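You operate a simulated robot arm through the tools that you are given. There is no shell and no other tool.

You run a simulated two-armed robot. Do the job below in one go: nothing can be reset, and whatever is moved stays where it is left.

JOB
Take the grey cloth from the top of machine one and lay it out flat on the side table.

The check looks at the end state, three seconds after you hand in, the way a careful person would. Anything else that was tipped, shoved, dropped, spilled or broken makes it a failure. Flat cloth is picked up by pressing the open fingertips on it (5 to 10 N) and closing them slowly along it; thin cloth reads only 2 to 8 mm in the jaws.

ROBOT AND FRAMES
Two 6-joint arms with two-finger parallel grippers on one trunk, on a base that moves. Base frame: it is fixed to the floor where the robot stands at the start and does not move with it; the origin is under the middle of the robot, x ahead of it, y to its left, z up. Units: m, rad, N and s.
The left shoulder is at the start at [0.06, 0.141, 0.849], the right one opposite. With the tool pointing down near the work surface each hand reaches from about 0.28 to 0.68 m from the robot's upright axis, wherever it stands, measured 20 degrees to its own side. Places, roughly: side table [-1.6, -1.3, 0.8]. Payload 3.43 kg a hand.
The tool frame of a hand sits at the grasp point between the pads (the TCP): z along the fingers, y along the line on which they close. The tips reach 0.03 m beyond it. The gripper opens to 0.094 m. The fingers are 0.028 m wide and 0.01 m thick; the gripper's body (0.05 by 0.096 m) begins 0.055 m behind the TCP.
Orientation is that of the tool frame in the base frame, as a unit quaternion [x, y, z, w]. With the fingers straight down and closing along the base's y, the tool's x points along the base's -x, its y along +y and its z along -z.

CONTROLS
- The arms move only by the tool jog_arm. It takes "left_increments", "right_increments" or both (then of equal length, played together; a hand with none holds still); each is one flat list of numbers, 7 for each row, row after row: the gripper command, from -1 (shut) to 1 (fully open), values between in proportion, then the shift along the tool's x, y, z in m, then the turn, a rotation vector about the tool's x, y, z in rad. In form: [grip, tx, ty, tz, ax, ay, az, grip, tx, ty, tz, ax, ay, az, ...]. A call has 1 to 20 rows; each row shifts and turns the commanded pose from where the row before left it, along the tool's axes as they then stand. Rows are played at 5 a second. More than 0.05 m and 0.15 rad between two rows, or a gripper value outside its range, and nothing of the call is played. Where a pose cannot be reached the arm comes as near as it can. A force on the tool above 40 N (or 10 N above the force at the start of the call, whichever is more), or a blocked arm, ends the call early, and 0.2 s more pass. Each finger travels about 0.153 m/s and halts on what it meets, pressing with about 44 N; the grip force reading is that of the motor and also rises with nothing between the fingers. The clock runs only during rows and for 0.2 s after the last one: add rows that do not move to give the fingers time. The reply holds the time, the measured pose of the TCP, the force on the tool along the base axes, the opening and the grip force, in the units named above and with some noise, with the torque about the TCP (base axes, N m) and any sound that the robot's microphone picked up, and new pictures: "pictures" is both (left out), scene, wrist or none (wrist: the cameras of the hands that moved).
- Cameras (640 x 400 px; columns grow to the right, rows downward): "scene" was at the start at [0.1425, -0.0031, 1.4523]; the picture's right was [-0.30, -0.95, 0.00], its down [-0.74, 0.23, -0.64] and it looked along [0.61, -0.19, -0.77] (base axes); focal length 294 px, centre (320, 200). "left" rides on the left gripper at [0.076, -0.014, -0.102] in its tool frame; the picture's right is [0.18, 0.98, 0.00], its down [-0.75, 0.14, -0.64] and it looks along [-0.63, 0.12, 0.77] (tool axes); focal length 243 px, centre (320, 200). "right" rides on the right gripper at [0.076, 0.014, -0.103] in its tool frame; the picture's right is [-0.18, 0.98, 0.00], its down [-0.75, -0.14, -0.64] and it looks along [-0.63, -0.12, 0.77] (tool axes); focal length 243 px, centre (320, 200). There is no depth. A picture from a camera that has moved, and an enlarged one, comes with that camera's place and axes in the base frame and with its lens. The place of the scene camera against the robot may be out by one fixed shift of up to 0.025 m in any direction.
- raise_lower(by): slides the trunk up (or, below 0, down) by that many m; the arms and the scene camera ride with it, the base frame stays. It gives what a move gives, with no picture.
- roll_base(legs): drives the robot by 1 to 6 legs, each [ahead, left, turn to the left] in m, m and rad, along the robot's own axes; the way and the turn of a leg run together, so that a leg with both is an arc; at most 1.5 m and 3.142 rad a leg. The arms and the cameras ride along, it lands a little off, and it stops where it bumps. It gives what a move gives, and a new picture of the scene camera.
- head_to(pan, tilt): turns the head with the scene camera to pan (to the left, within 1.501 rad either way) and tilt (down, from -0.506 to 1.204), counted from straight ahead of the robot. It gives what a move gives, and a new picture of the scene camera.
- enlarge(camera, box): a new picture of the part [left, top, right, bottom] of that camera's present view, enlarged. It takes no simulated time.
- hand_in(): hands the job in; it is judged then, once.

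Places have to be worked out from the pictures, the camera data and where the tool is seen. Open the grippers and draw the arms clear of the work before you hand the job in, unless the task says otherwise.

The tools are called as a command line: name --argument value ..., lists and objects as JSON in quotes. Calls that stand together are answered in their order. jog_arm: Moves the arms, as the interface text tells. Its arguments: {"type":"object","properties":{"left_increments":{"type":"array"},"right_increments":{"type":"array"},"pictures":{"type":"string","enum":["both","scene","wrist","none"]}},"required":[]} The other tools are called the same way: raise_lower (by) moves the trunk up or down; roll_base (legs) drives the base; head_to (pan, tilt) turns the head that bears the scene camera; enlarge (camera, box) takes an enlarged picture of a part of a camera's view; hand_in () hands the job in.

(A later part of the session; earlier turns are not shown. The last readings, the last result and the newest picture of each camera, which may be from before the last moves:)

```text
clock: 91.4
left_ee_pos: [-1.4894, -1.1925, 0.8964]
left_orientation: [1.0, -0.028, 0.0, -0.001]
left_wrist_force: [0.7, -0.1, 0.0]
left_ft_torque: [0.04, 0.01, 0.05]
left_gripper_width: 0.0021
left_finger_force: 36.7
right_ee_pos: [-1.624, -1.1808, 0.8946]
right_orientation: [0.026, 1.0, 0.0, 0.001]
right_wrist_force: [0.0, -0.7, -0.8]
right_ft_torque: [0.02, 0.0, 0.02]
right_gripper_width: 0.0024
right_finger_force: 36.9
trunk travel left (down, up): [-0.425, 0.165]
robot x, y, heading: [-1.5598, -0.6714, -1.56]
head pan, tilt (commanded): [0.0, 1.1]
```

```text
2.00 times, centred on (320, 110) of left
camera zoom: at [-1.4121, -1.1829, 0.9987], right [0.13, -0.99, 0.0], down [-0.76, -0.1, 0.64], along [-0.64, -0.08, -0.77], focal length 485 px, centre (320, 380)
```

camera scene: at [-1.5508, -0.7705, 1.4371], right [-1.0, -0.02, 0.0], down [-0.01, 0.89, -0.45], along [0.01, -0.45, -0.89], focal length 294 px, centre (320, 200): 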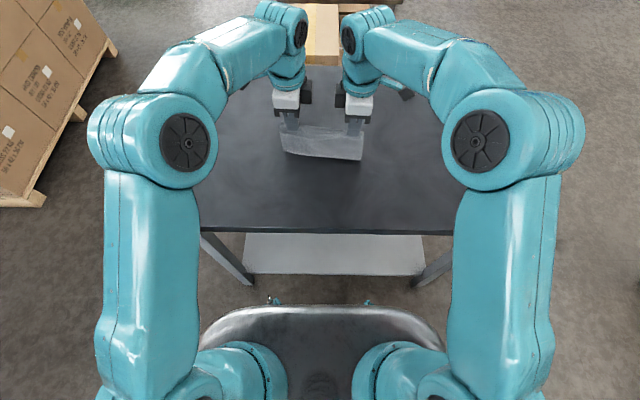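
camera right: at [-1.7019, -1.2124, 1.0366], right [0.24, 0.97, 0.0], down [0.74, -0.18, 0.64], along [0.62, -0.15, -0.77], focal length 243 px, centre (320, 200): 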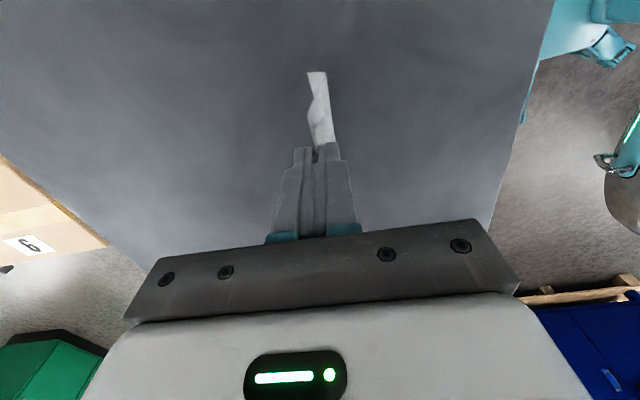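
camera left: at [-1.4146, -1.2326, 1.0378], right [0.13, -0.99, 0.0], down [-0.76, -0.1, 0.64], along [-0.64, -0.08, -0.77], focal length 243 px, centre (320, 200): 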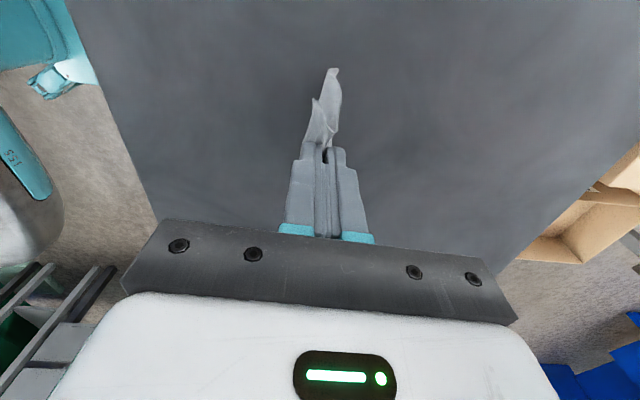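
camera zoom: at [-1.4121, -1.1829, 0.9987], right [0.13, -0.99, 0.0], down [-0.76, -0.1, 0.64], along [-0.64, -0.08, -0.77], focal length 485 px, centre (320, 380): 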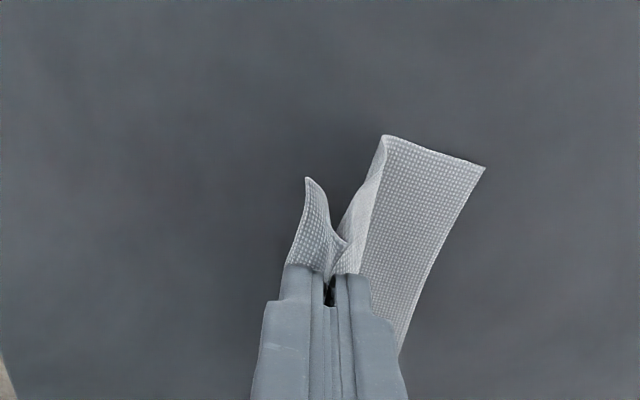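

The cloth is laying exactly as wanted, its hem flat ahead and the bend rolling back toward me. I keep going down and back by another 4 cm.

jog_arm --left_increments '[-1, 0, -0.005, 0.005, 0, 0, 0, -1, 0, -0.005, 0.005, 0, 0, 0, -1, 0, -0.005, 0.005, 0, 0, 0, -1, 0, -0.005, 0.005, 0, 0, 0, -1, 0, -0.005, 0.005, 0, 0, 0, -1, 0, -0.005, 0.005, 0, 0, 0, -1, 0, -0.005, 0.005, 0, 0, 0, -1, 0, -0.005, 0.005, 0, 0, 0, -1, 0, 0, 0, 0, 0, 0]' --right_increments '[-1, 0, 0.005, 0.005, 0, 0, 0, -1, 0, 0.005, 0.005, 0, 0, 0, -1, 0, 0.005, 0.005, 0, 0, 0, -1, 0, 0.005, 0.005, 0, 0, 0, -1, 0, 0.005, 0.005, 0, 0, 0, -1, 0, 0.005, 0.005, 0, 0, 0, -1, 0, 0.005, 0.005, 0, 0, 0, -1, 0, 0.005, 0.005, 0, 0, 0, -1, 0, 0, 0, 0, 0, 0]' --pictures "none"

enlarge --camera "scene" --box '[240, 90, 400, 190]'

enlarge --camera "right" --box '[160, 10, 480, 210]'

enlarge --camera "left" --box '[160, 10, 480, 210]'

```text
clock: 93.4
left_ee_pos: [-1.4869, -1.1523, 0.8564]
left_orientation: [1.0, -0.028, 0.0, 0.001]
left_wrist_force: [-0.2, -0.7, 0.0]
left_ft_torque: [-0.02, 0.0, 0.04]
left_gripper_width: 0.0022
left_finger_force: 36.8
right_ee_pos: [-1.6214, -1.1405, 0.8545]
right_orientation: [0.026, 1.0, -0.001, -0.001]
right_wrist_force: [0.3, -0.8, 0.8]
right_ft_torque: [0.02, -0.03, 0.06]
right_gripper_width: 0.0024
right_finger_force: 37.0
trunk travel left (down, up): [-0.425, 0.165]
robot x, y, heading: [-1.5642, -0.6711, -1.556]
head pan, tilt (commanded): [0.0, 1.1]
```

```text
4.00 times, centred on (320, 140) of scene
camera zoom: at [-1.5509, -0.7709, 1.437], right [-1.0, -0.02, 0.0], down [-0.01, 0.89, -0.45], along [0.01, -0.45, -0.89], focal length 1176 px, centre (320, 440)
```

zoom: 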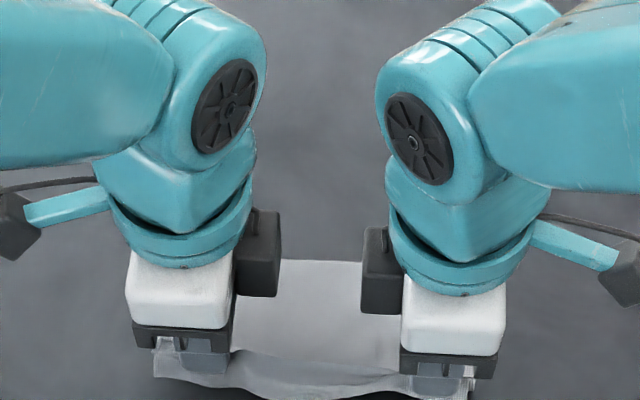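

```text
2.00 times, centred on (320, 110) of right
camera zoom: at [-1.696, -1.1235, 0.9554], right [0.24, 0.97, 0.0], down [0.74, -0.18, 0.64], along [0.62, -0.15, -0.77], focal length 485 px, centre (320, 380)
```

zoom: 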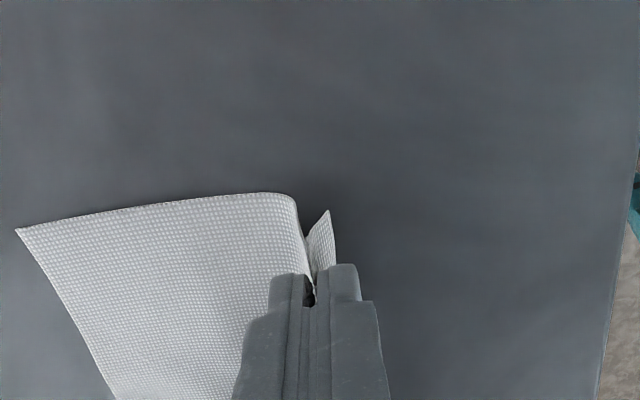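

```text
2.00 times, centred on (320, 110) of left
camera zoom: at [-1.4101, -1.143, 0.9586], right [0.13, -0.99, 0.0], down [-0.76, -0.1, 0.64], along [-0.64, -0.08, -0.77], focal length 485 px, centre (320, 380)
```

zoom: 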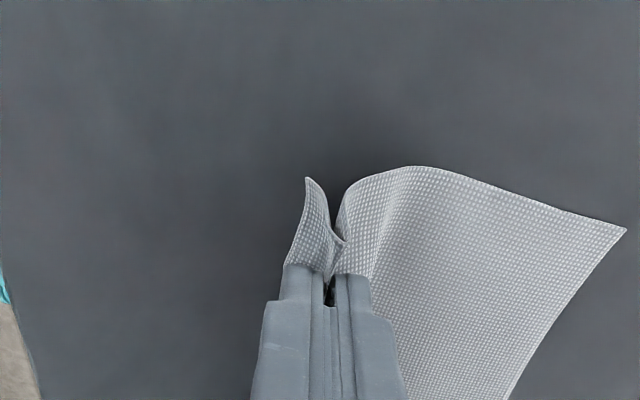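

The hem lies at y about -1.26 to -1.27 with smooth cloth behind it. Some 5 cm of height remain, so I keep lowering with less backward travel so as not to drag the hem.

jog_arm --left_increments '[-1, 0, -0.0028, 0.005, 0, 0, 0, -1, 0, -0.0028, 0.005, 0, 0, 0, -1, 0, -0.0022, 0.005, 0, 0, 0, -1, 0, -0.0022, 0.005, 0, 0, 0, -1, 0, -0.0018, 0.005, 0, 0, 0, -1, 0, -0.0018, 0.005, 0, 0, 0, -1, 0, -0.0015, 0.005, 0, 0, 0, -1, 0, 0, 0, 0, 0, 0]' --right_increments '[-1, 0, 0.0028, 0.005, 0, 0, 0, -1, 0, 0.0028, 0.005, 0, 0, 0, -1, 0, 0.0022, 0.005, 0, 0, 0, -1, 0, 0.0022, 0.005, 0, 0, 0, -1, 0, 0.0018, 0.005, 0, 0, 0, -1, 0, 0.0018, 0.005, 0, 0, 0, -1, 0, 0.0015, 0.005, 0, 0, 0, -1, 0, 0, 0, 0, 0, 0]' --pictures "none"

enlarge --camera "scene" --box '[240, 110, 400, 210]'

enlarge --camera "right" --box '[120, 10, 440, 210]'

enlarge --camera "left" --box '[200, 10, 520, 210]'

```text
clock: 94.8
left_ee_pos: [-1.486, -1.1403, 0.8314]
left_orientation: [1.0, -0.027, -0.001, 0.004]
left_wrist_force: [1.0, 1.9, 12.6]
left_ft_torque: [0.15, -0.06, 0.05]
left_gripper_width: 0.0021
left_finger_force: 37.0
right_ee_pos: [-1.6227, -1.1323, 0.832]
right_orientation: [0.027, 1.0, -0.009, 0.003]
right_wrist_force: [-0.8, 2.7, 16.1]
right_ft_torque: [0.13, -0.04, 0.01]
right_gripper_width: 0.002
right_finger_force: 37.3
trunk travel left (down, up): [-0.425, 0.165]
robot x, y, heading: [-1.5655, -0.6689, -1.555]
head pan, tilt (commanded): [0.0, 1.1]
stopped in row 6 (right hand): the force on the tool passed its limit at 47 N (the readings are from after the stop); the commanded pose is now the measured one
```

```text
4.00 times, centred on (320, 160) of scene
camera zoom: at [-1.551, -0.7685, 1.4376], right [-1.0, -0.02, 0.0], down [-0.01, 0.89, -0.46], along [0.01, -0.46, -0.89], focal length 1176 px, centre (320, 360)
```

zoom: 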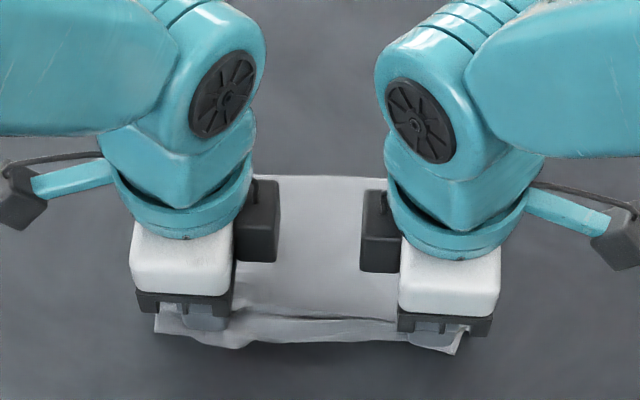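

```text
2.00 times, centred on (280, 110) of right
camera zoom: at [-1.6963, -1.1118, 0.9328], right [0.24, 0.97, -0.02], down [0.74, -0.17, 0.65], along [0.63, -0.17, -0.76], focal length 485 px, centre (400, 380)
```

zoom: 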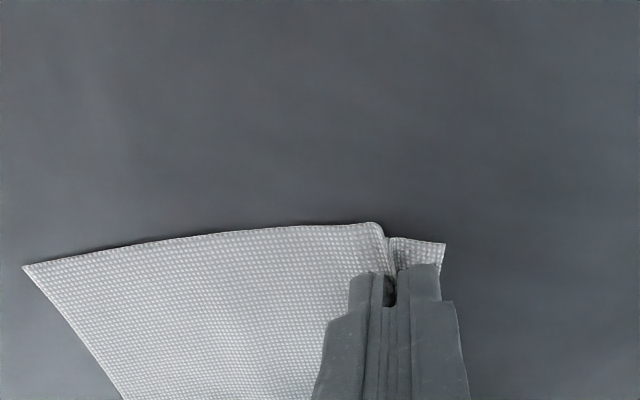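

```text
2.00 times, centred on (360, 110) of left
camera zoom: at [-1.4093, -1.1297, 0.9332], right [0.13, -0.99, 0.01], down [-0.76, -0.1, 0.64], along [-0.64, -0.09, -0.77], focal length 485 px, centre (240, 380)
```

zoom: 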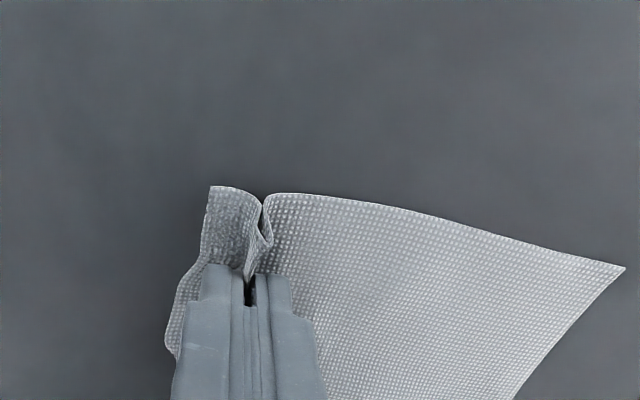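

The fingertips have met the table at tool z 0.832, so the top is at about 0.80, and the cloth lies flat ahead with its near flap folded back outward. I ease both hands up a millimetre to get the pressure down to about 5 N.

jog_arm --left_increments '[-1, 0, 0, -0.0006, 0, 0, 0, -1, 0, 0, 0, 0, 0, 0]' --right_increments '[-1, 0, 0, -0.001, 0, 0, 0, -1, 0, 0, 0, 0, 0, 0]' --pictures "none"

```text
clock: 95.4
left_ee_pos: [-1.4846, -1.1405, 0.832]
left_orientation: [1.0, -0.027, -0.001, 0.003]
left_wrist_force: [-0.1, -0.2, 17.5]
left_ft_torque: [0.15, -0.05, 0.04]
left_gripper_width: 0.0018
left_finger_force: 36.1
right_ee_pos: [-1.621, -1.1313, 0.831]
right_orientation: [0.027, 1.0, -0.009, 0.002]
right_wrist_force: [-1.6, 0.6, 15.1]
right_ft_torque: [0.06, 0.0, 0.06]
right_gripper_width: 0.002
right_finger_force: 36.2
trunk travel left (down, up): [-0.425, 0.165]
robot x, y, heading: [-1.5615, -0.6676, -1.554]
head pan, tilt (commanded): [0.0, 1.1]
```

Still 17 and 15 N, so I ease up a little more on both.

jog_arm --left_increments '[-1, 0, 0, -0.0012, 0, 0, 0, -1, 0, 0, 0, 0, 0, 0]' --right_increments '[-1, 0, 0, -0.001, 0, 0, 0, -1, 0, 0, 0, 0, 0, 0]' --pictures "none"

```text
clock: 96.0
left_ee_pos: [-1.4855, -1.1401, 0.8308]
left_orientation: [1.0, -0.028, 0.0, 0.002]
left_wrist_force: [0.3, 0.9, 14.2]
left_ft_torque: [0.08, -0.08, 0.01]
left_gripper_width: 0.0021
left_finger_force: 36.8
right_ee_pos: [-1.6216, -1.1309, 0.8319]
right_orientation: [0.028, 1.0, -0.007, 0.002]
right_wrist_force: [-0.9, -0.3, 8.6]
right_ft_torque: [0.02, -0.07, 0.04]
right_gripper_width: 0.0021
right_finger_force: 36.9
trunk travel left (down, up): [-0.425, 0.165]
robot x, y, heading: [-1.5647, -0.6688, -1.556]
head pan, tilt (commanded): [0.0, 1.1]
```

Left 14 N, right 9 N. I ease once more and then open slowly while drawing both hands back at half the opening speed, so the far fingers stay put and the near fingers pull the folded flap out flat.

jog_arm --left_increments '[-1, 0, 0, -0.0008, 0, 0, 0, -1, 0, 0, 0, 0, 0, 0, -0.93, 0, -0.0015, 0, 0, 0, 0, -0.85, 0, -0.0019, 0, 0, 0, 0, -0.77, 0, -0.0019, 0, 0, 0, 0, -0.69, 0, -0.0019, 0, 0, 0, 0, -0.61, 0, -0.0019, 0, 0, 0, 0, -0.53, 0, -0.0019, 0, 0, 0, 0, -0.45, 0, -0.0019, 0, 0, 0, 0, -0.37, 0, -0.0019, 0, 0, 0, 0, -0.29, 0, -0.0019, 0, 0, 0, 0, -0.21, 0, -0.0019, 0, 0, 0, 0, -0.21, 0, 0, 0, 0, 0, 0]' --right_increments '[-1, 0, 0, -0.0003, 0, 0, 0, -1, 0, 0, 0, 0, 0, 0, -0.93, 0, 0.0015, 0, 0, 0, 0, -0.85, 0, 0.0019, 0, 0, 0, 0, -0.77, 0, 0.0019, 0, 0, 0, 0, -0.69, 0, 0.0019, 0, 0, 0, 0, -0.61, 0, 0.0019, 0, 0, 0, 0, -0.53, 0, 0.0019, 0, 0, 0, 0, -0.45, 0, 0.0019, 0, 0, 0, 0, -0.37, 0, 0.0019, 0, 0, 0, 0, -0.29, 0, 0.0019, 0, 0, 0, 0, -0.21, 0, 0.0019, 0, 0, 0, 0, -0.21, 0, 0, 0, 0, 0, 0]' --pictures "none"

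enlarge --camera "scene" --box '[240, 110, 400, 210]'

enlarge --camera "right" --box '[120, 10, 440, 210]'

enlarge --camera "left" --box '[200, 10, 520, 210]'

```text
clock: 98.8
left_ee_pos: [-1.4849, -1.1211, 0.8317]
left_orientation: [1.0, -0.028, 0.0, 0.001]
left_wrist_force: [0.6, -0.3, 1.2]
left_ft_torque: [0.01, -0.03, -0.01]
left_gripper_width: 0.037
left_finger_force: 0.0
right_ee_pos: [-1.6205, -1.1135, 0.8308]
right_orientation: [0.027, 1.0, -0.009, 0.003]
right_wrist_force: [0.1, -2.3, 14.0]
right_ft_torque: [0.26, -0.1, -0.03]
right_gripper_width: 0.036
right_finger_force: 0.1
trunk travel left (down, up): [-0.425, 0.165]
robot x, y, heading: [-1.5634, -0.6664, -1.553]
head pan, tilt (commanded): [0.0, 1.1]
```

```text
4.00 times, centred on (320, 160) of scene
camera zoom: at [-1.5509, -0.7701, 1.4372], right [-1.0, -0.02, 0.0], down [-0.01, 0.89, -0.45], along [0.01, -0.45, -0.89], focal length 1176 px, centre (320, 360)
```

zoom: 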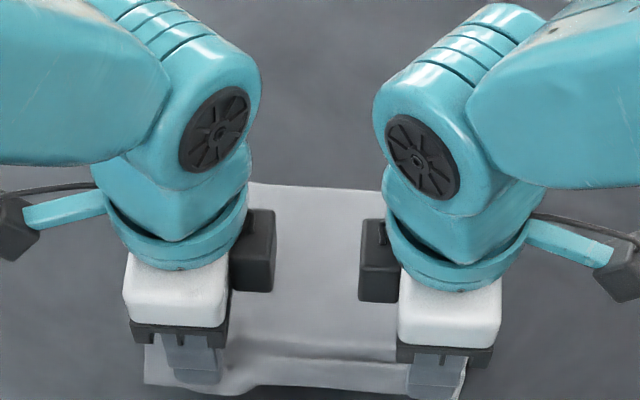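

```text
2.00 times, centred on (280, 110) of right
camera zoom: at [-1.6955, -1.0941, 0.9331], right [0.24, 0.97, -0.01], down [0.74, -0.17, 0.65], along [0.63, -0.16, -0.76], focal length 485 px, centre (400, 380)
```

zoom: 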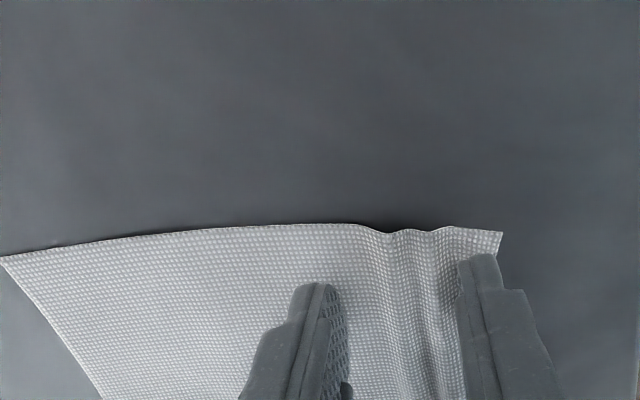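

```text
2.00 times, centred on (360, 110) of left
camera zoom: at [-1.408, -1.1117, 0.9337], right [0.13, -0.99, 0.0], down [-0.76, -0.1, 0.64], along [-0.64, -0.09, -0.77], focal length 485 px, centre (240, 380)
```

zoom: 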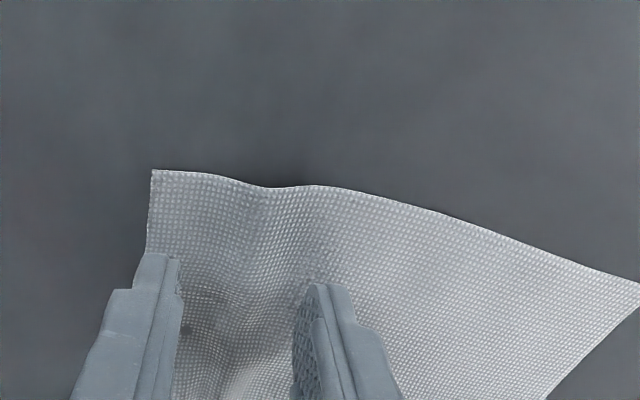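

The fold has opened out nearly flat, with only shallow waves left between the fingers. I set both pressures to about 6 N (left slightly down, right slightly up) and open another centimetre while drawing back, to pull the last waves out.

jog_arm --left_increments '[-0.21, 0, 0, 0.0006, 0, 0, 0, -0.21, 0, 0, 0, 0, 0, 0]' --right_increments '[-0.21, 0, 0, -0.001, 0, 0, 0, -0.21, 0, 0, 0, 0, 0, 0]' --pictures "none"

```text
clock: 99.4
left_ee_pos: [-1.4857, -1.1222, 0.8314]
left_orientation: [1.0, -0.028, 0.0, 0.003]
left_wrist_force: [0.8, 0.1, 4.2]
left_ft_torque: [0.15, -0.03, -0.02]
left_gripper_width: 0.037
left_finger_force: 0.1
right_ee_pos: [-1.6206, -1.1129, 0.8321]
right_orientation: [0.027, 1.0, -0.006, 0.002]
right_wrist_force: [0.4, -0.9, 4.3]
right_ft_torque: [0.08, -0.02, 0.0]
right_gripper_width: 0.0365
right_finger_force: 0.1
trunk travel left (down, up): [-0.425, 0.165]
robot x, y, heading: [-1.5618, -0.6647, -1.56]
head pan, tilt (commanded): [0.0, 1.1]
```

Both now press with about 4 N. I open another 12 mm with the near fingers drawing the edge toward me.

jog_arm --left_increments '[-0.17, 0, -0.001, 0, 0, 0, 0, -0.13, 0, -0.001, 0, 0, 0, 0, -0.09, 0, -0.001, 0, 0, 0, 0, -0.05, 0, -0.001, 0, 0, 0, 0, -0.01, 0, -0.001, 0, 0, 0, 0, 0.03, 0, -0.001, 0, 0, 0, 0, 0.03, 0, 0, 0, 0, 0, 0]' --right_increments '[-0.17, 0, 0.001, 0, 0, 0, 0, -0.13, 0, 0.001, 0, 0, 0, 0, -0.09, 0, 0.001, 0, 0, 0, 0, -0.05, 0, 0.001, 0, 0, 0, 0, -0.01, 0, 0.001, 0, 0, 0, 0, 0.03, 0, 0.001, 0, 0, 0, 0, 0.03, 0, 0, 0, 0, 0, 0]' --pictures "none"

enlarge --camera "scene" --box '[240, 110, 400, 210]'

enlarge --camera "right" --box '[120, 10, 440, 210]'

enlarge --camera "left" --box '[200, 10, 520, 210]'

```text
clock: 101.0
left_ee_pos: [-1.4855, -1.1159, 0.8322]
left_orientation: [1.0, -0.028, -0.001, 0.003]
left_wrist_force: [0.2, -2.5, 13.3]
left_ft_torque: [0.3, -0.02, -0.02]
left_gripper_width: 0.0473
left_finger_force: 0.1
right_ee_pos: [-1.621, -1.1066, 0.8323]
right_orientation: [0.027, 1.0, -0.007, 0.003]
right_wrist_force: [0.3, 0.1, -0.3]
right_ft_torque: [-0.01, -0.02, 0.04]
right_gripper_width: 0.048
right_finger_force: 0.0
trunk travel left (down, up): [-0.425, 0.165]
robot x, y, heading: [-1.5617, -0.6698, -1.553]
head pan, tilt (commanded): [0.0, 1.1]
```

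```text
4.00 times, centred on (320, 160) of scene
camera zoom: at [-1.551, -0.7702, 1.4372], right [-1.0, -0.02, 0.0], down [-0.01, 0.89, -0.45], along [0.01, -0.45, -0.89], focal length 1176 px, centre (320, 360)
```

zoom: 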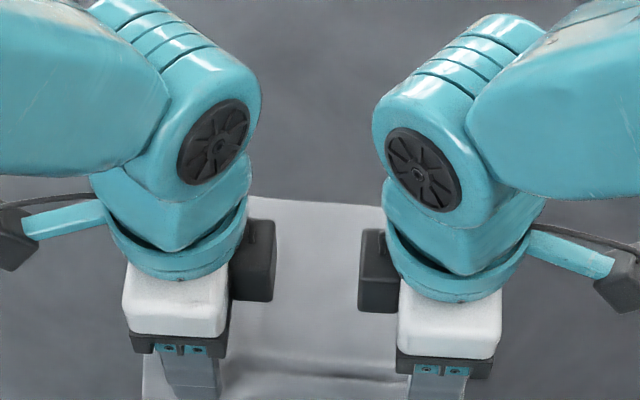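

```text
2.00 times, centred on (280, 110) of right
camera zoom: at [-1.6953, -1.0876, 0.9337], right [0.24, 0.97, -0.01], down [0.74, -0.17, 0.65], along [0.63, -0.16, -0.76], focal length 485 px, centre (400, 380)
```

zoom: 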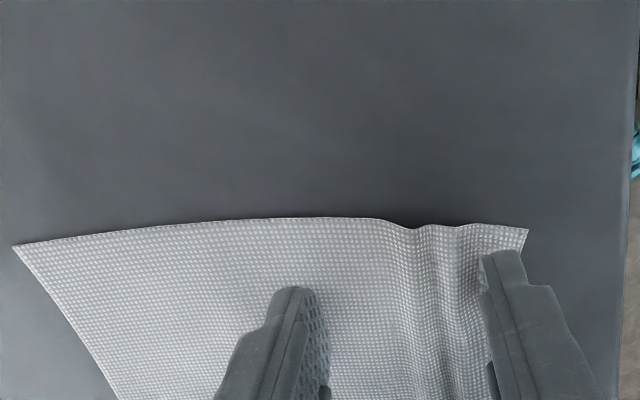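

```text
2.00 times, centred on (360, 110) of left
camera zoom: at [-1.4083, -1.106, 0.9334], right [0.13, -0.99, 0.01], down [-0.76, -0.1, 0.64], along [-0.64, -0.09, -0.77], focal length 485 px, centre (240, 380)
```

zoom: 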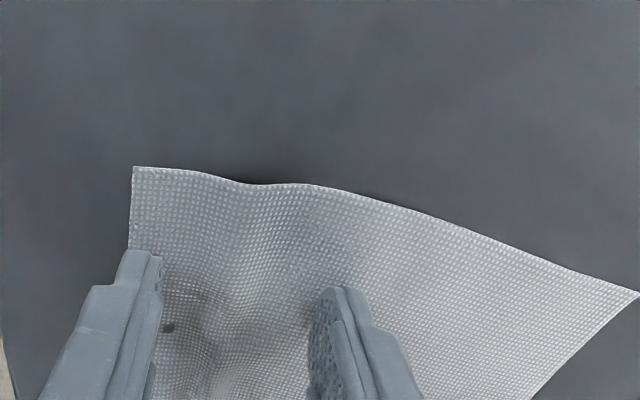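

Most of the fold is out; a shallow wave remains along the near edge. I lift both hands straight up with the fingers as they are, to see the whole cloth lying freely.

jog_arm --left_increments '[0.03, 0, 0, -0.004, 0, 0, 0, 0.03, 0, 0, -0.01, 0, 0, 0, 0.03, 0, 0, -0.015, 0, 0, 0, 0.03, 0, 0, -0.02, 0, 0, 0, 0.03, 0, 0, -0.02, 0, 0, 0, 0.03, 0, 0, -0.02, 0, 0, 0, 0.03, 0, 0, 0, 0, 0, 0]' --right_increments '[0.03, 0, 0, -0.004, 0, 0, 0, 0.03, 0, 0, -0.01, 0, 0, 0, 0.03, 0, 0, -0.015, 0, 0, 0, 0.03, 0, 0, -0.02, 0, 0, 0, 0.03, 0, 0, -0.02, 0, 0, 0, 0.03, 0, 0, -0.02, 0, 0, 0, 0.03, 0, 0, 0, 0, 0, 0]' --pictures "both"

```text
clock: 102.6
left_ee_pos: [-1.4856, -1.1176, 0.9199]
left_orientation: [1.0, -0.028, -0.001, 0.002]
left_wrist_force: [-0.5, -0.1, -0.7]
left_ft_torque: [-0.01, 0.05, -0.01]
left_gripper_width: 0.0485
left_finger_force: 0.1
right_ee_pos: [-1.6209, -1.1073, 0.9211]
right_orientation: [0.027, 1.0, -0.007, 0.003]
right_wrist_force: [0.2, -0.4, 0.7]
right_ft_torque: [0.01, 0.01, -0.01]
right_gripper_width: 0.0484
right_finger_force: 0.1
trunk travel left (down, up): [-0.425, 0.165]
robot x, y, heading: [-1.5668, -0.6657, -1.557]
head pan, tilt (commanded): [0.0, 1.1]
camera scene: at [-1.5508, -0.7721, 1.4369], right [-1.0, -0.02, 0.0], down [-0.01, 0.89, -0.45], along [0.01, -0.45, -0.89], focal length 294 px, centre (320, 200)
camera right: at [-1.696, -1.0881, 1.0224], right [0.24, 0.97, -0.01], down [0.74, -0.17, 0.65], along [0.63, -0.16, -0.76], focal length 243 px, centre (320, 200)
camera left: at [-1.4081, -1.1067, 1.0218], right [0.13, -0.99, 0.0], down [-0.76, -0.1, 0.64], along [-0.64, -0.09, -0.77], focal length 243 px, centre (320, 200)
```

scene: 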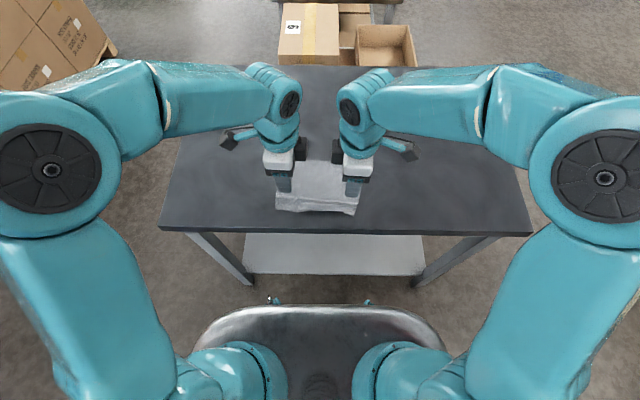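
right: 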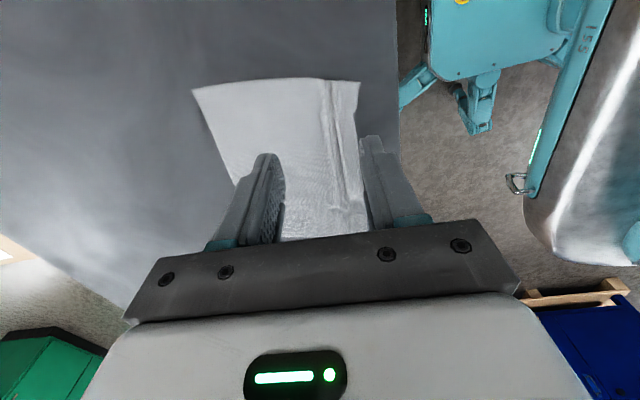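
left: 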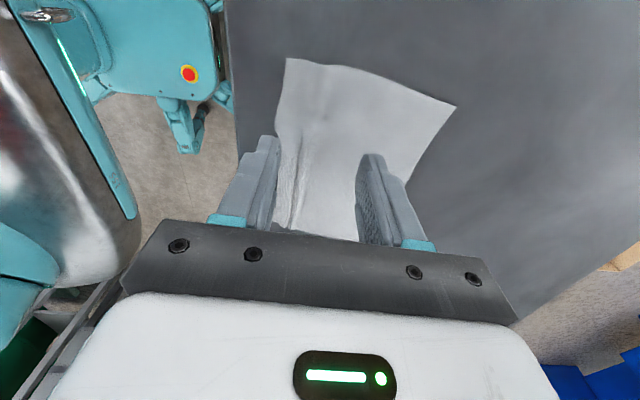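

The cloth is free and lies spread, with a wrinkle line parallel to its near edge. I draw the hands up and outward to get a clear look at it.

jog_arm --left_increments '[0.03, 0.01, 0, -0.02, 0, 0, 0, 0.03, 0.025, 0, -0.015, 0, 0, 0, 0.03, 0.03, 0, -0.01, 0, 0, 0, 0.03, 0.03, 0, 0, 0, 0, 0, 0.03, 0.03, 0, 0, 0, 0, 0, 0.03, 0.03, 0, 0, 0, 0, 0, 0.03, 0, 0, 0, 0, 0, 0]' --right_increments '[0.03, 0.01, 0, -0.02, 0, 0, 0, 0.03, 0.025, 0, -0.015, 0, 0, 0, 0.03, 0.03, 0, -0.01, 0, 0, 0, 0.03, 0.03, 0, 0, 0, 0, 0, 0.03, 0.03, 0, 0, 0, 0, 0, 0.03, 0.03, 0, 0, 0, 0, 0, 0.03, 0, 0, 0, 0, 0, 0]' --pictures "both"

enlarge --camera "scene" --box '[240, 140, 400, 240]'

enlarge --camera "right" --box '[200, 50, 520, 250]'

enlarge --camera "left" --box '[120, 50, 440, 250]'

```text
clock: 104.2
left_ee_pos: [-1.3296, -1.1271, 0.9645]
left_orientation: [1.0, -0.028, 0.0, 0.002]
left_wrist_force: [0.0, 0.6, -0.7]
left_ft_torque: [-0.02, -0.02, 0.01]
left_gripper_width: 0.0481
left_finger_force: 0.0
right_ee_pos: [-1.7758, -1.0959, 0.9659]
right_orientation: [0.027, 1.0, -0.006, 0.002]
right_wrist_force: [0.2, 0.5, -0.4]
right_ft_torque: [-0.01, -0.01, 0.04]
right_gripper_width: 0.0482
right_finger_force: 0.0
trunk travel left (down, up): [-0.425, 0.165]
robot x, y, heading: [-1.5628, -0.6711, -1.555]
head pan, tilt (commanded): [0.0, 1.1]
camera scene: at [-1.551, -0.771, 1.437], right [-1.0, -0.02, 0.0], down [-0.01, 0.89, -0.45], along [0.01, -0.45, -0.89], focal length 294 px, centre (320, 200)
camera right: at [-1.8506, -1.0769, 1.0664], right [0.24, 0.97, -0.01], down [0.74, -0.17, 0.65], along [0.63, -0.16, -0.76], focal length 243 px, centre (320, 200)
camera left: at [-1.2527, -1.1164, 1.0675], right [0.13, -0.99, 0.0], down [-0.76, -0.1, 0.64], along [-0.64, -0.09, -0.77], focal length 243 px, centre (320, 200)
```

scene: 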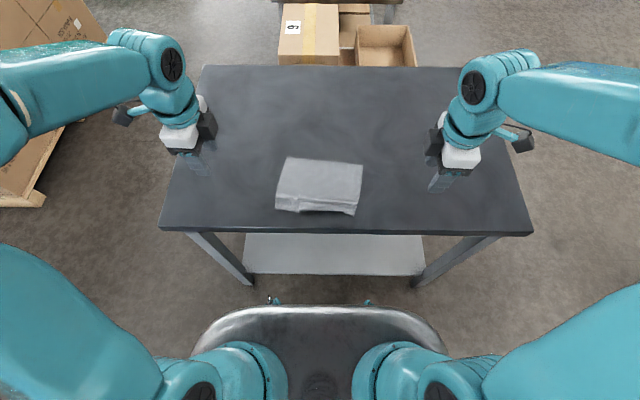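
right: 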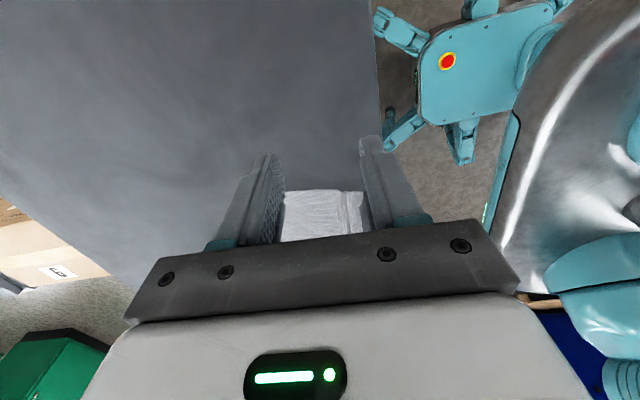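
left: 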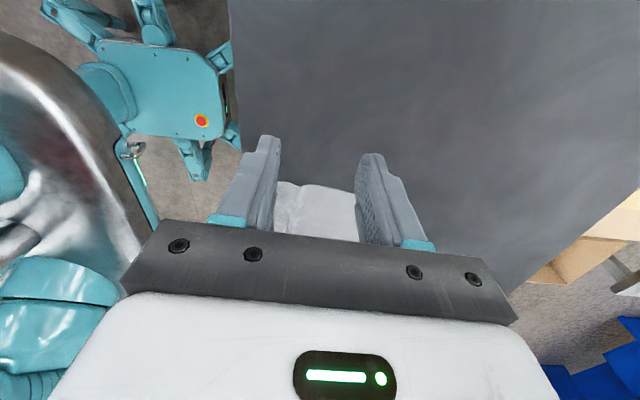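

```text
4.00 times, centred on (320, 190) of scene
camera zoom: at [-1.551, -0.771, 1.437], right [-1.0, -0.02, 0.0], down [-0.01, 0.89, -0.45], along [0.01, -0.45, -0.89], focal length 1176 px, centre (320, 240)
```

zoom: 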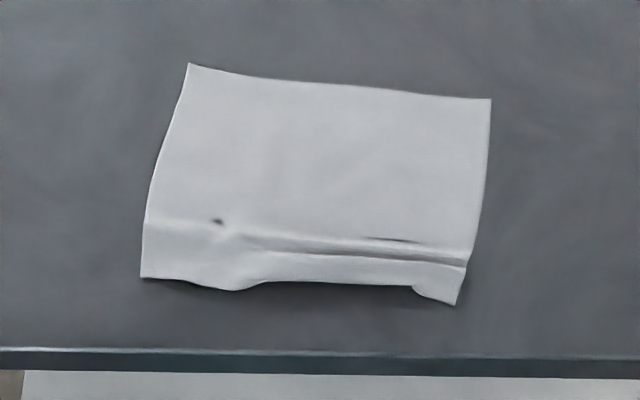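

```text
2.00 times, centred on (360, 150) of right
camera zoom: at [-1.8506, -1.0769, 1.0664], right [0.24, 0.97, -0.01], down [0.74, -0.17, 0.65], along [0.63, -0.16, -0.76], focal length 485 px, centre (240, 300)
```

zoom: 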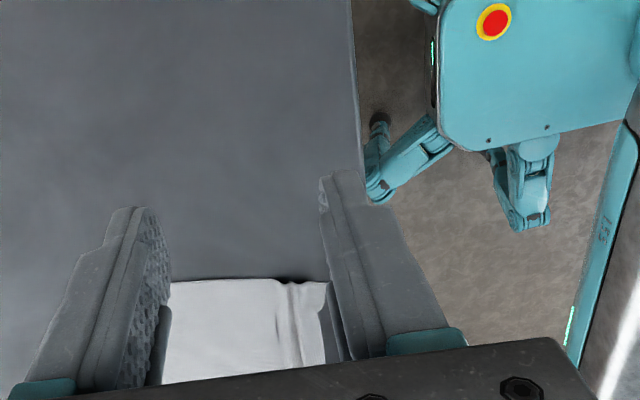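

```text
2.00 times, centred on (280, 150) of left
camera zoom: at [-1.2527, -1.1164, 1.0675], right [0.13, -0.99, 0.0], down [-0.76, -0.1, 0.64], along [-0.64, -0.09, -0.77], focal length 485 px, centre (400, 300)
```

zoom: 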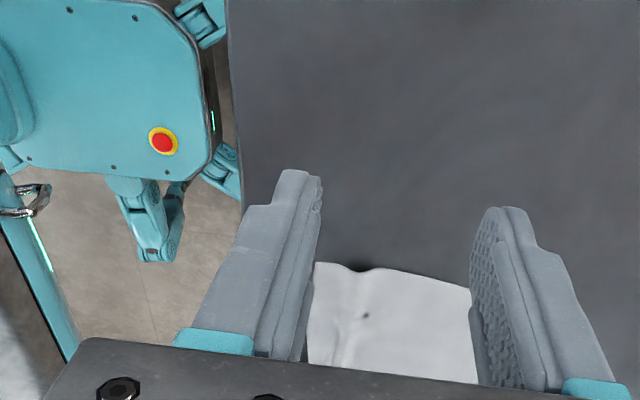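

The cloth lies fully on the table with its hem near y -1.23 and its near edge near y -1.08; what is left is a ridge at y about -1.10 between the two pinch spots. I bring the right hand over the middle of that ridge, to stretch it out the same way, and check with its camera.

jog_arm --right_increments '[-0.447, -0.0294, 0, 0, -0.012, 0, 0, -0.447, -0.0294, 0, 0, 0, 0, 0, -0.447, -0.0294, -0.0005, 0.005, 0, 0, 0, -0.447, -0.0294, -0.0005, 0.01, 0, 0, 0, -0.447, -0.0294, -0.0005, 0.02, 0, 0, 0, -0.447, -0.0294, 0, 0.025, 0, 0, 0, -0.447, 0, 0, 0.02, 0, 0, 0, -0.447, 0, 0, 0, 0, 0, 0]' --pictures "wrist"

enlarge --camera "right" --box '[200, 50, 440, 200]'

enlarge --camera "scene" --box '[240, 140, 400, 240]'

```text
clock: 106.0
left_ee_pos: [-1.3287, -1.1264, 0.9659]
left_orientation: [1.0, -0.028, -0.001, 0.003]
left_wrist_force: [0.7, -0.3, 0.2]
left_ft_torque: [-0.03, 0.01, -0.05]
left_gripper_width: 0.0482
left_finger_force: 0.0
right_ee_pos: [-1.5993, -1.1078, 0.8858]
right_orientation: [0.027, 1.0, -0.001, 0.002]
right_wrist_force: [0.0, -0.2, -0.5]
right_ft_torque: [0.03, 0.02, 0.0]
right_gripper_width: 0.0261
right_finger_force: 0.0
trunk travel left (down, up): [-0.425, 0.165]
robot x, y, heading: [-1.5617, -0.6676, -1.552]
head pan, tilt (commanded): [0.0, 1.1]
camera right: at [-1.6736, -1.0899, 0.9881], right [0.24, 0.97, 0.0], down [0.74, -0.18, 0.65], along [0.63, -0.15, -0.76], focal length 243 px, centre (320, 200)
```

right: 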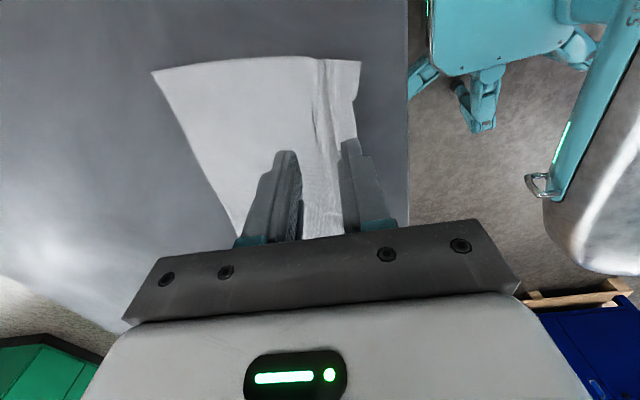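

```text
2.67 times, centred on (320, 125) of right
camera zoom: at [-1.6736, -1.0899, 0.9881], right [0.24, 0.97, 0.0], down [0.74, -0.18, 0.65], along [0.63, -0.15, -0.76], focal length 647 px, centre (320, 400)
```

zoom: 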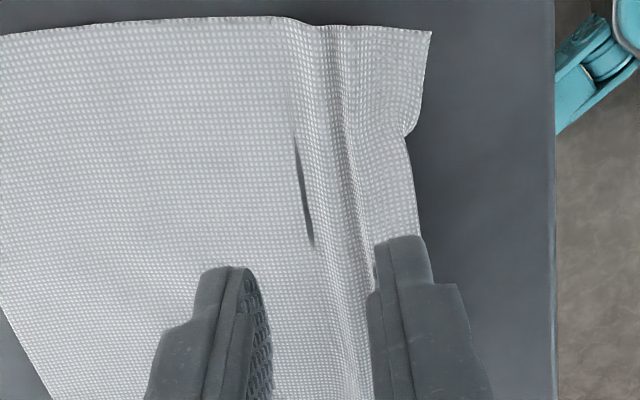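

```text
4.00 times, centred on (320, 190) of scene
camera zoom: at [-1.5501, -0.7709, 1.437], right [-1.0, -0.02, 0.0], down [-0.01, 0.89, -0.45], along [0.01, -0.45, -0.89], focal length 1176 px, centre (320, 240)
```

zoom: 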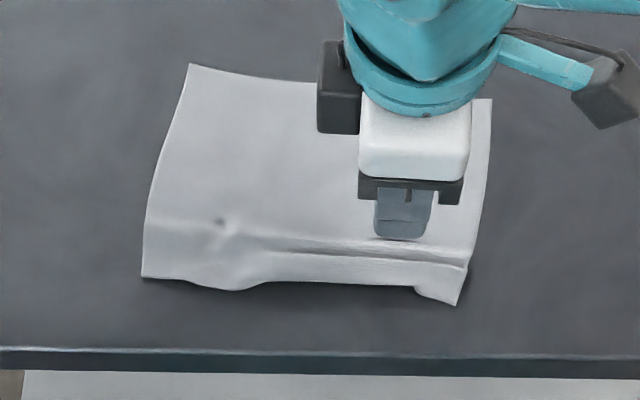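

The wrist zoom shows the ridge at y -1.11 to -1.09 and the near edge there at y -1.08, slightly drawn in against the corners. I shift the right hand 4 mm toward me and 1.5 cm left, then come down to just above the surface so the fingers straddle the ridge.

jog_arm --right_increments '[-0.47, -0.0075, 0.0022, 0.01, 0, 0, 0, -0.47, -0.0075, 0.0022, 0.012, 0, 0, 0, -0.47, 0, 0, 0.014, 0, 0, 0, -0.47, 0, 0, 0.012, 0, 0, 0, -0.47, 0, 0, 0.003, 0, 0, 0, -0.47, 0, 0, 0, 0, 0, 0]' --pictures "none"

enlarge --camera "right" --box '[200, 50, 440, 200]'

```text
clock: 107.4
left_ee_pos: [-1.3304, -1.1267, 0.9648]
left_orientation: [1.0, -0.028, -0.001, 0.001]
left_wrist_force: [0.0, -1.9, 0.2]
left_ft_torque: [0.05, 0.04, 0.0]
left_gripper_width: 0.0483
left_finger_force: 0.1
right_ee_pos: [-1.5841, -1.1044, 0.8345]
right_orientation: [0.026, 1.0, -0.001, 0.003]
right_wrist_force: [1.2, -0.4, -0.4]
right_ft_torque: [0.01, 0.02, 0.01]
right_gripper_width: 0.0246
right_finger_force: 0.0
trunk travel left (down, up): [-0.425, 0.165]
robot x, y, heading: [-1.559, -0.668, -1.556]
head pan, tilt (commanded): [0.0, 1.1]
```

```text
2.67 times, centred on (320, 125) of right
camera zoom: at [-1.6586, -1.0873, 0.9362], right [0.24, 0.97, 0.0], down [0.74, -0.18, 0.65], along [0.63, -0.15, -0.76], focal length 647 px, centre (320, 400)
```

zoom: 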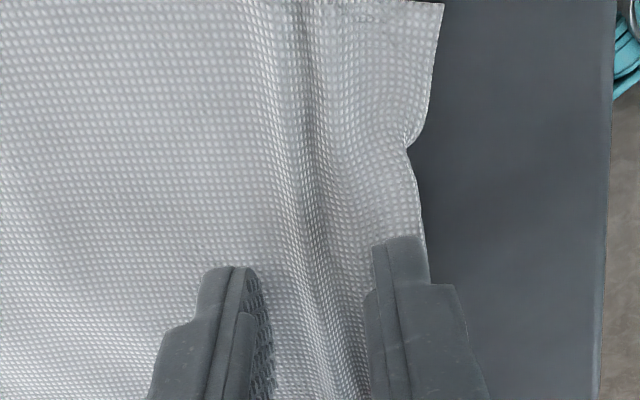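

The fingers straddle the ridge well, near finger on the edge strip and far finger on flat cloth. I press down by small steps.

jog_arm --right_increments '[-0.47, 0, 0, 0.0015, 0, 0, 0, -0.47, 0, 0, 0, 0, 0, 0]' --pictures "none"

jog_arm --right_increments '[-0.47, 0, 0, 0.001, 0, 0, 0, -0.47, 0, 0, 0, 0, 0, 0]' --pictures "none"

```text
clock: 108.0
left_ee_pos: [-1.3293, -1.1261, 0.9666]
left_orientation: [1.0, -0.029, 0.0, 0.002]
left_wrist_force: [-0.8, 0.1, -0.4]
left_ft_torque: [0.02, 0.02, -0.01]
left_gripper_width: 0.0484
left_finger_force: 0.2
right_ee_pos: [-1.5832, -1.1051, 0.8324]
right_orientation: [0.026, 1.0, -0.001, 0.003]
right_wrist_force: [0.1, -0.3, 0.0]
right_ft_torque: [-0.02, -0.02, -0.03]
right_gripper_width: 0.025
right_finger_force: 0.0
trunk travel left (down, up): [-0.425, 0.165]
robot x, y, heading: [-1.5608, -0.6692, -1.554]
head pan, tilt (commanded): [0.0, 1.1]
```

```text
clock: 108.6
left_ee_pos: [-1.3302, -1.1262, 0.9658]
left_orientation: [1.0, -0.027, -0.002, 0.002]
left_wrist_force: [0.0, 0.7, 0.3]
left_ft_torque: [0.03, 0.02, 0.02]
left_gripper_width: 0.0484
left_finger_force: 0.1
right_ee_pos: [-1.5826, -1.1053, 0.8312]
right_orientation: [0.027, 1.0, -0.001, 0.003]
right_wrist_force: [-0.2, -0.4, 0.4]
right_ft_torque: [0.01, 0.02, 0.0]
right_gripper_width: 0.025
right_finger_force: 0.1
trunk travel left (down, up): [-0.425, 0.165]
robot x, y, heading: [-1.5606, -0.6697, -1.551]
head pan, tilt (commanded): [0.0, 1.1]
```

No contact yet at 0.831, so I step down further, half a millimetre at a time.

jog_arm --right_increments '[-0.47, 0, 0, 0.0008, 0, 0, 0, -0.47, 0, 0, 0, 0, 0, 0]' --pictures "none"

jog_arm --right_increments '[-0.47, 0, 0, 0.0006, 0, 0, 0, -0.47, 0, 0, 0, 0, 0, 0]' --pictures "none"

```text
clock: 109.2
left_ee_pos: [-1.3292, -1.126, 0.9651]
left_orientation: [1.0, -0.028, -0.001, 0.002]
left_wrist_force: [0.1, 0.0, 0.6]
left_ft_torque: [-0.02, 0.0, 0.0]
left_gripper_width: 0.0485
left_finger_force: 0.0
right_ee_pos: [-1.5832, -1.1055, 0.8321]
right_orientation: [0.026, 1.0, -0.001, 0.002]
right_wrist_force: [0.2, -0.9, 4.8]
right_ft_torque: [0.08, 0.0, 0.01]
right_gripper_width: 0.025
right_finger_force: 0.1
trunk travel left (down, up): [-0.425, 0.165]
robot x, y, heading: [-1.5656, -0.6686, -1.557]
head pan, tilt (commanded): [0.0, 1.1]
```

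```text
clock: 109.8
left_ee_pos: [-1.3292, -1.1264, 0.9656]
left_orientation: [1.0, -0.028, 0.0, 0.002]
left_wrist_force: [-0.2, 0.1, 0.3]
left_ft_torque: [-0.01, 0.01, -0.01]
left_gripper_width: 0.0487
left_finger_force: 0.0
right_ee_pos: [-1.5841, -1.1063, 0.8306]
right_orientation: [0.027, 1.0, -0.002, 0.002]
right_wrist_force: [-0.5, -0.5, 12.6]
right_ft_torque: [0.22, 0.05, 0.01]
right_gripper_width: 0.025
right_finger_force: 0.1
trunk travel left (down, up): [-0.425, 0.165]
robot x, y, heading: [-1.5626, -0.6661, -1.554]
head pan, tilt (commanded): [0.0, 1.1]
```

About 12 N, mostly on the near finger, which is what should pull. I open slowly by 12 mm while moving back at half that, easing the pressure a touch.

jog_arm --right_increments '[-0.47, 0, 0, -0.0003, 0, 0, 0, -0.4275, 0, 0.001, 0, 0, 0, 0, -0.385, 0, 0.001, 0, 0, 0, 0, -0.3425, 0, 0.001, 0, 0, 0, 0, -0.3, 0, 0.001, 0, 0, 0, 0, -0.2575, 0, 0.001, 0, 0, 0, 0, -0.215, 0, 0.001, 0, 0, 0, 0, -0.215, 0, 0, 0, 0, 0, 0]' --pictures "none"

enlarge --camera "right" --box '[200, 50, 440, 200]'

enlarge --camera "scene" --box '[240, 140, 400, 240]'

```text
clock: 111.6
left_ee_pos: [-1.3295, -1.1261, 0.9656]
left_orientation: [1.0, -0.028, -0.002, 0.001]
left_wrist_force: [-0.5, 0.0, 0.0]
left_ft_torque: [-0.01, 0.01, 0.02]
left_gripper_width: 0.0482
left_finger_force: 0.1
right_ee_pos: [-1.5836, -1.0999, 0.8313]
right_orientation: [0.027, 1.0, -0.002, 0.002]
right_wrist_force: [0.8, -2.0, 11.6]
right_ft_torque: [0.23, 0.02, 0.01]
right_gripper_width: 0.0358
right_finger_force: 0.0
trunk travel left (down, up): [-0.425, 0.165]
robot x, y, heading: [-1.5618, -0.6657, -1.555]
head pan, tilt (commanded): [0.0, 1.1]
```

```text
2.67 times, centred on (320, 125) of right
camera zoom: at [-1.6585, -1.081, 0.9332], right [0.24, 0.97, 0.0], down [0.74, -0.18, 0.65], along [0.63, -0.15, -0.76], focal length 647 px, centre (320, 400)
```

zoom: 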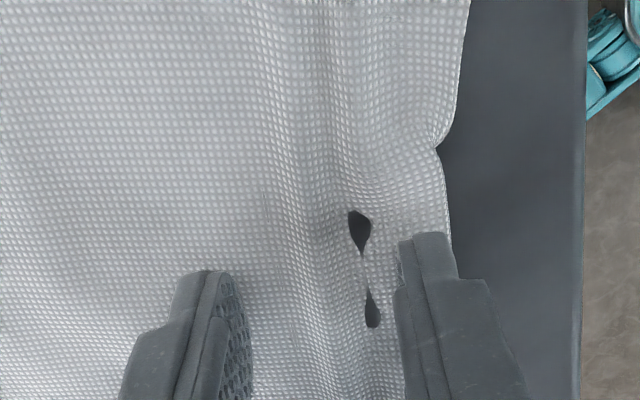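

```text
4.00 times, centred on (320, 190) of scene
camera zoom: at [-1.5508, -0.7703, 1.4371], right [-1.0, -0.02, 0.0], down [-0.01, 0.89, -0.45], along [0.01, -0.45, -0.89], focal length 1176 px, centre (320, 240)
```

zoom: 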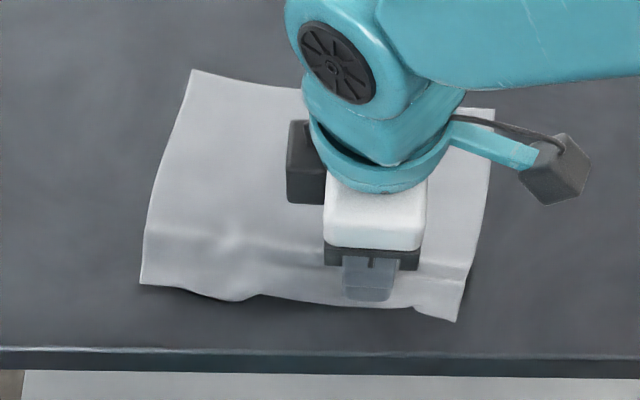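

The ridge is now much lower, though the whole cloth slid a few millimetres toward me. I lift the right hand straight up and to the side to see the result.

jog_arm --right_increments '[-0.215, 0, 0, -0.005, 0, 0, 0, -0.215, 0, 0, -0.015, 0, 0, 0, -0.215, 0, 0, -0.02, 0, 0, 0, -0.215, 0.01, 0, -0.02, 0, 0, 0, -0.215, 0.03, 0, -0.02, 0, 0, 0, -0.215, 0.03, 0, -0.01, 0, 0, 0, -0.215, 0.03, 0, 0, 0, 0, 0, -0.215, 0.03, 0, 0, 0, 0, 0, -0.215, 0, 0, 0, 0, 0, 0]' --pictures "none"

enlarge --camera "scene" --box '[240, 140, 400, 240]'

enlarge --camera "right" --box '[200, 50, 440, 200]'

```text
clock: 113.6
left_ee_pos: [-1.329, -1.126, 0.9644]
left_orientation: [1.0, -0.029, -0.002, 0.002]
left_wrist_force: [0.0, -1.1, 0.3]
left_ft_torque: [0.0, 0.01, -0.01]
left_gripper_width: 0.0485
left_finger_force: 0.1
right_ee_pos: [-1.713, -1.0893, 0.9211]
right_orientation: [0.027, 1.0, -0.001, 0.001]
right_wrist_force: [-0.3, -0.3, -0.2]
right_ft_torque: [0.03, 0.02, -0.01]
right_gripper_width: 0.037
right_finger_force: 0.2
trunk travel left (down, up): [-0.425, 0.165]
robot x, y, heading: [-1.5601, -0.6673, -1.553]
head pan, tilt (commanded): [0.0, 1.1]
```

```text
4.00 times, centred on (320, 190) of scene
camera zoom: at [-1.5503, -0.7713, 1.437], right [-1.0, -0.02, 0.0], down [-0.01, 0.89, -0.45], along [0.01, -0.45, -0.89], focal length 1176 px, centre (320, 240)
```

zoom: 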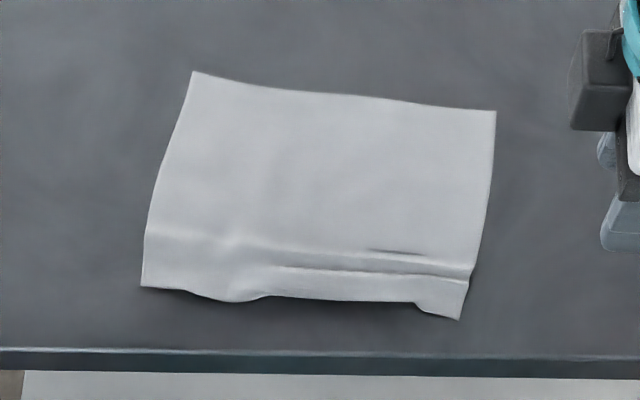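

```text
2.67 times, centred on (320, 125) of right
camera zoom: at [-1.7875, -1.0719, 1.0228], right [0.24, 0.97, 0.0], down [0.74, -0.18, 0.65], along [0.63, -0.15, -0.76], focal length 647 px, centre (320, 400)
```

zoom: 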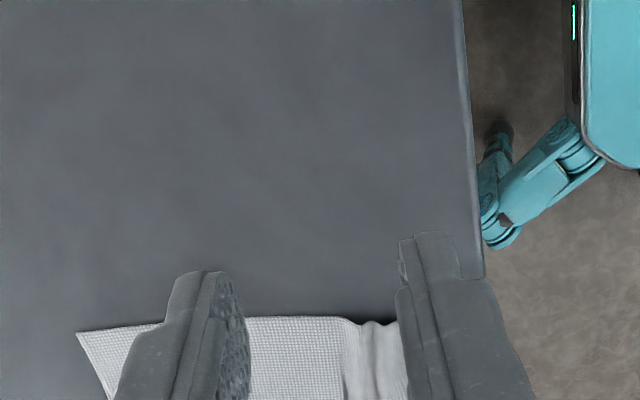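

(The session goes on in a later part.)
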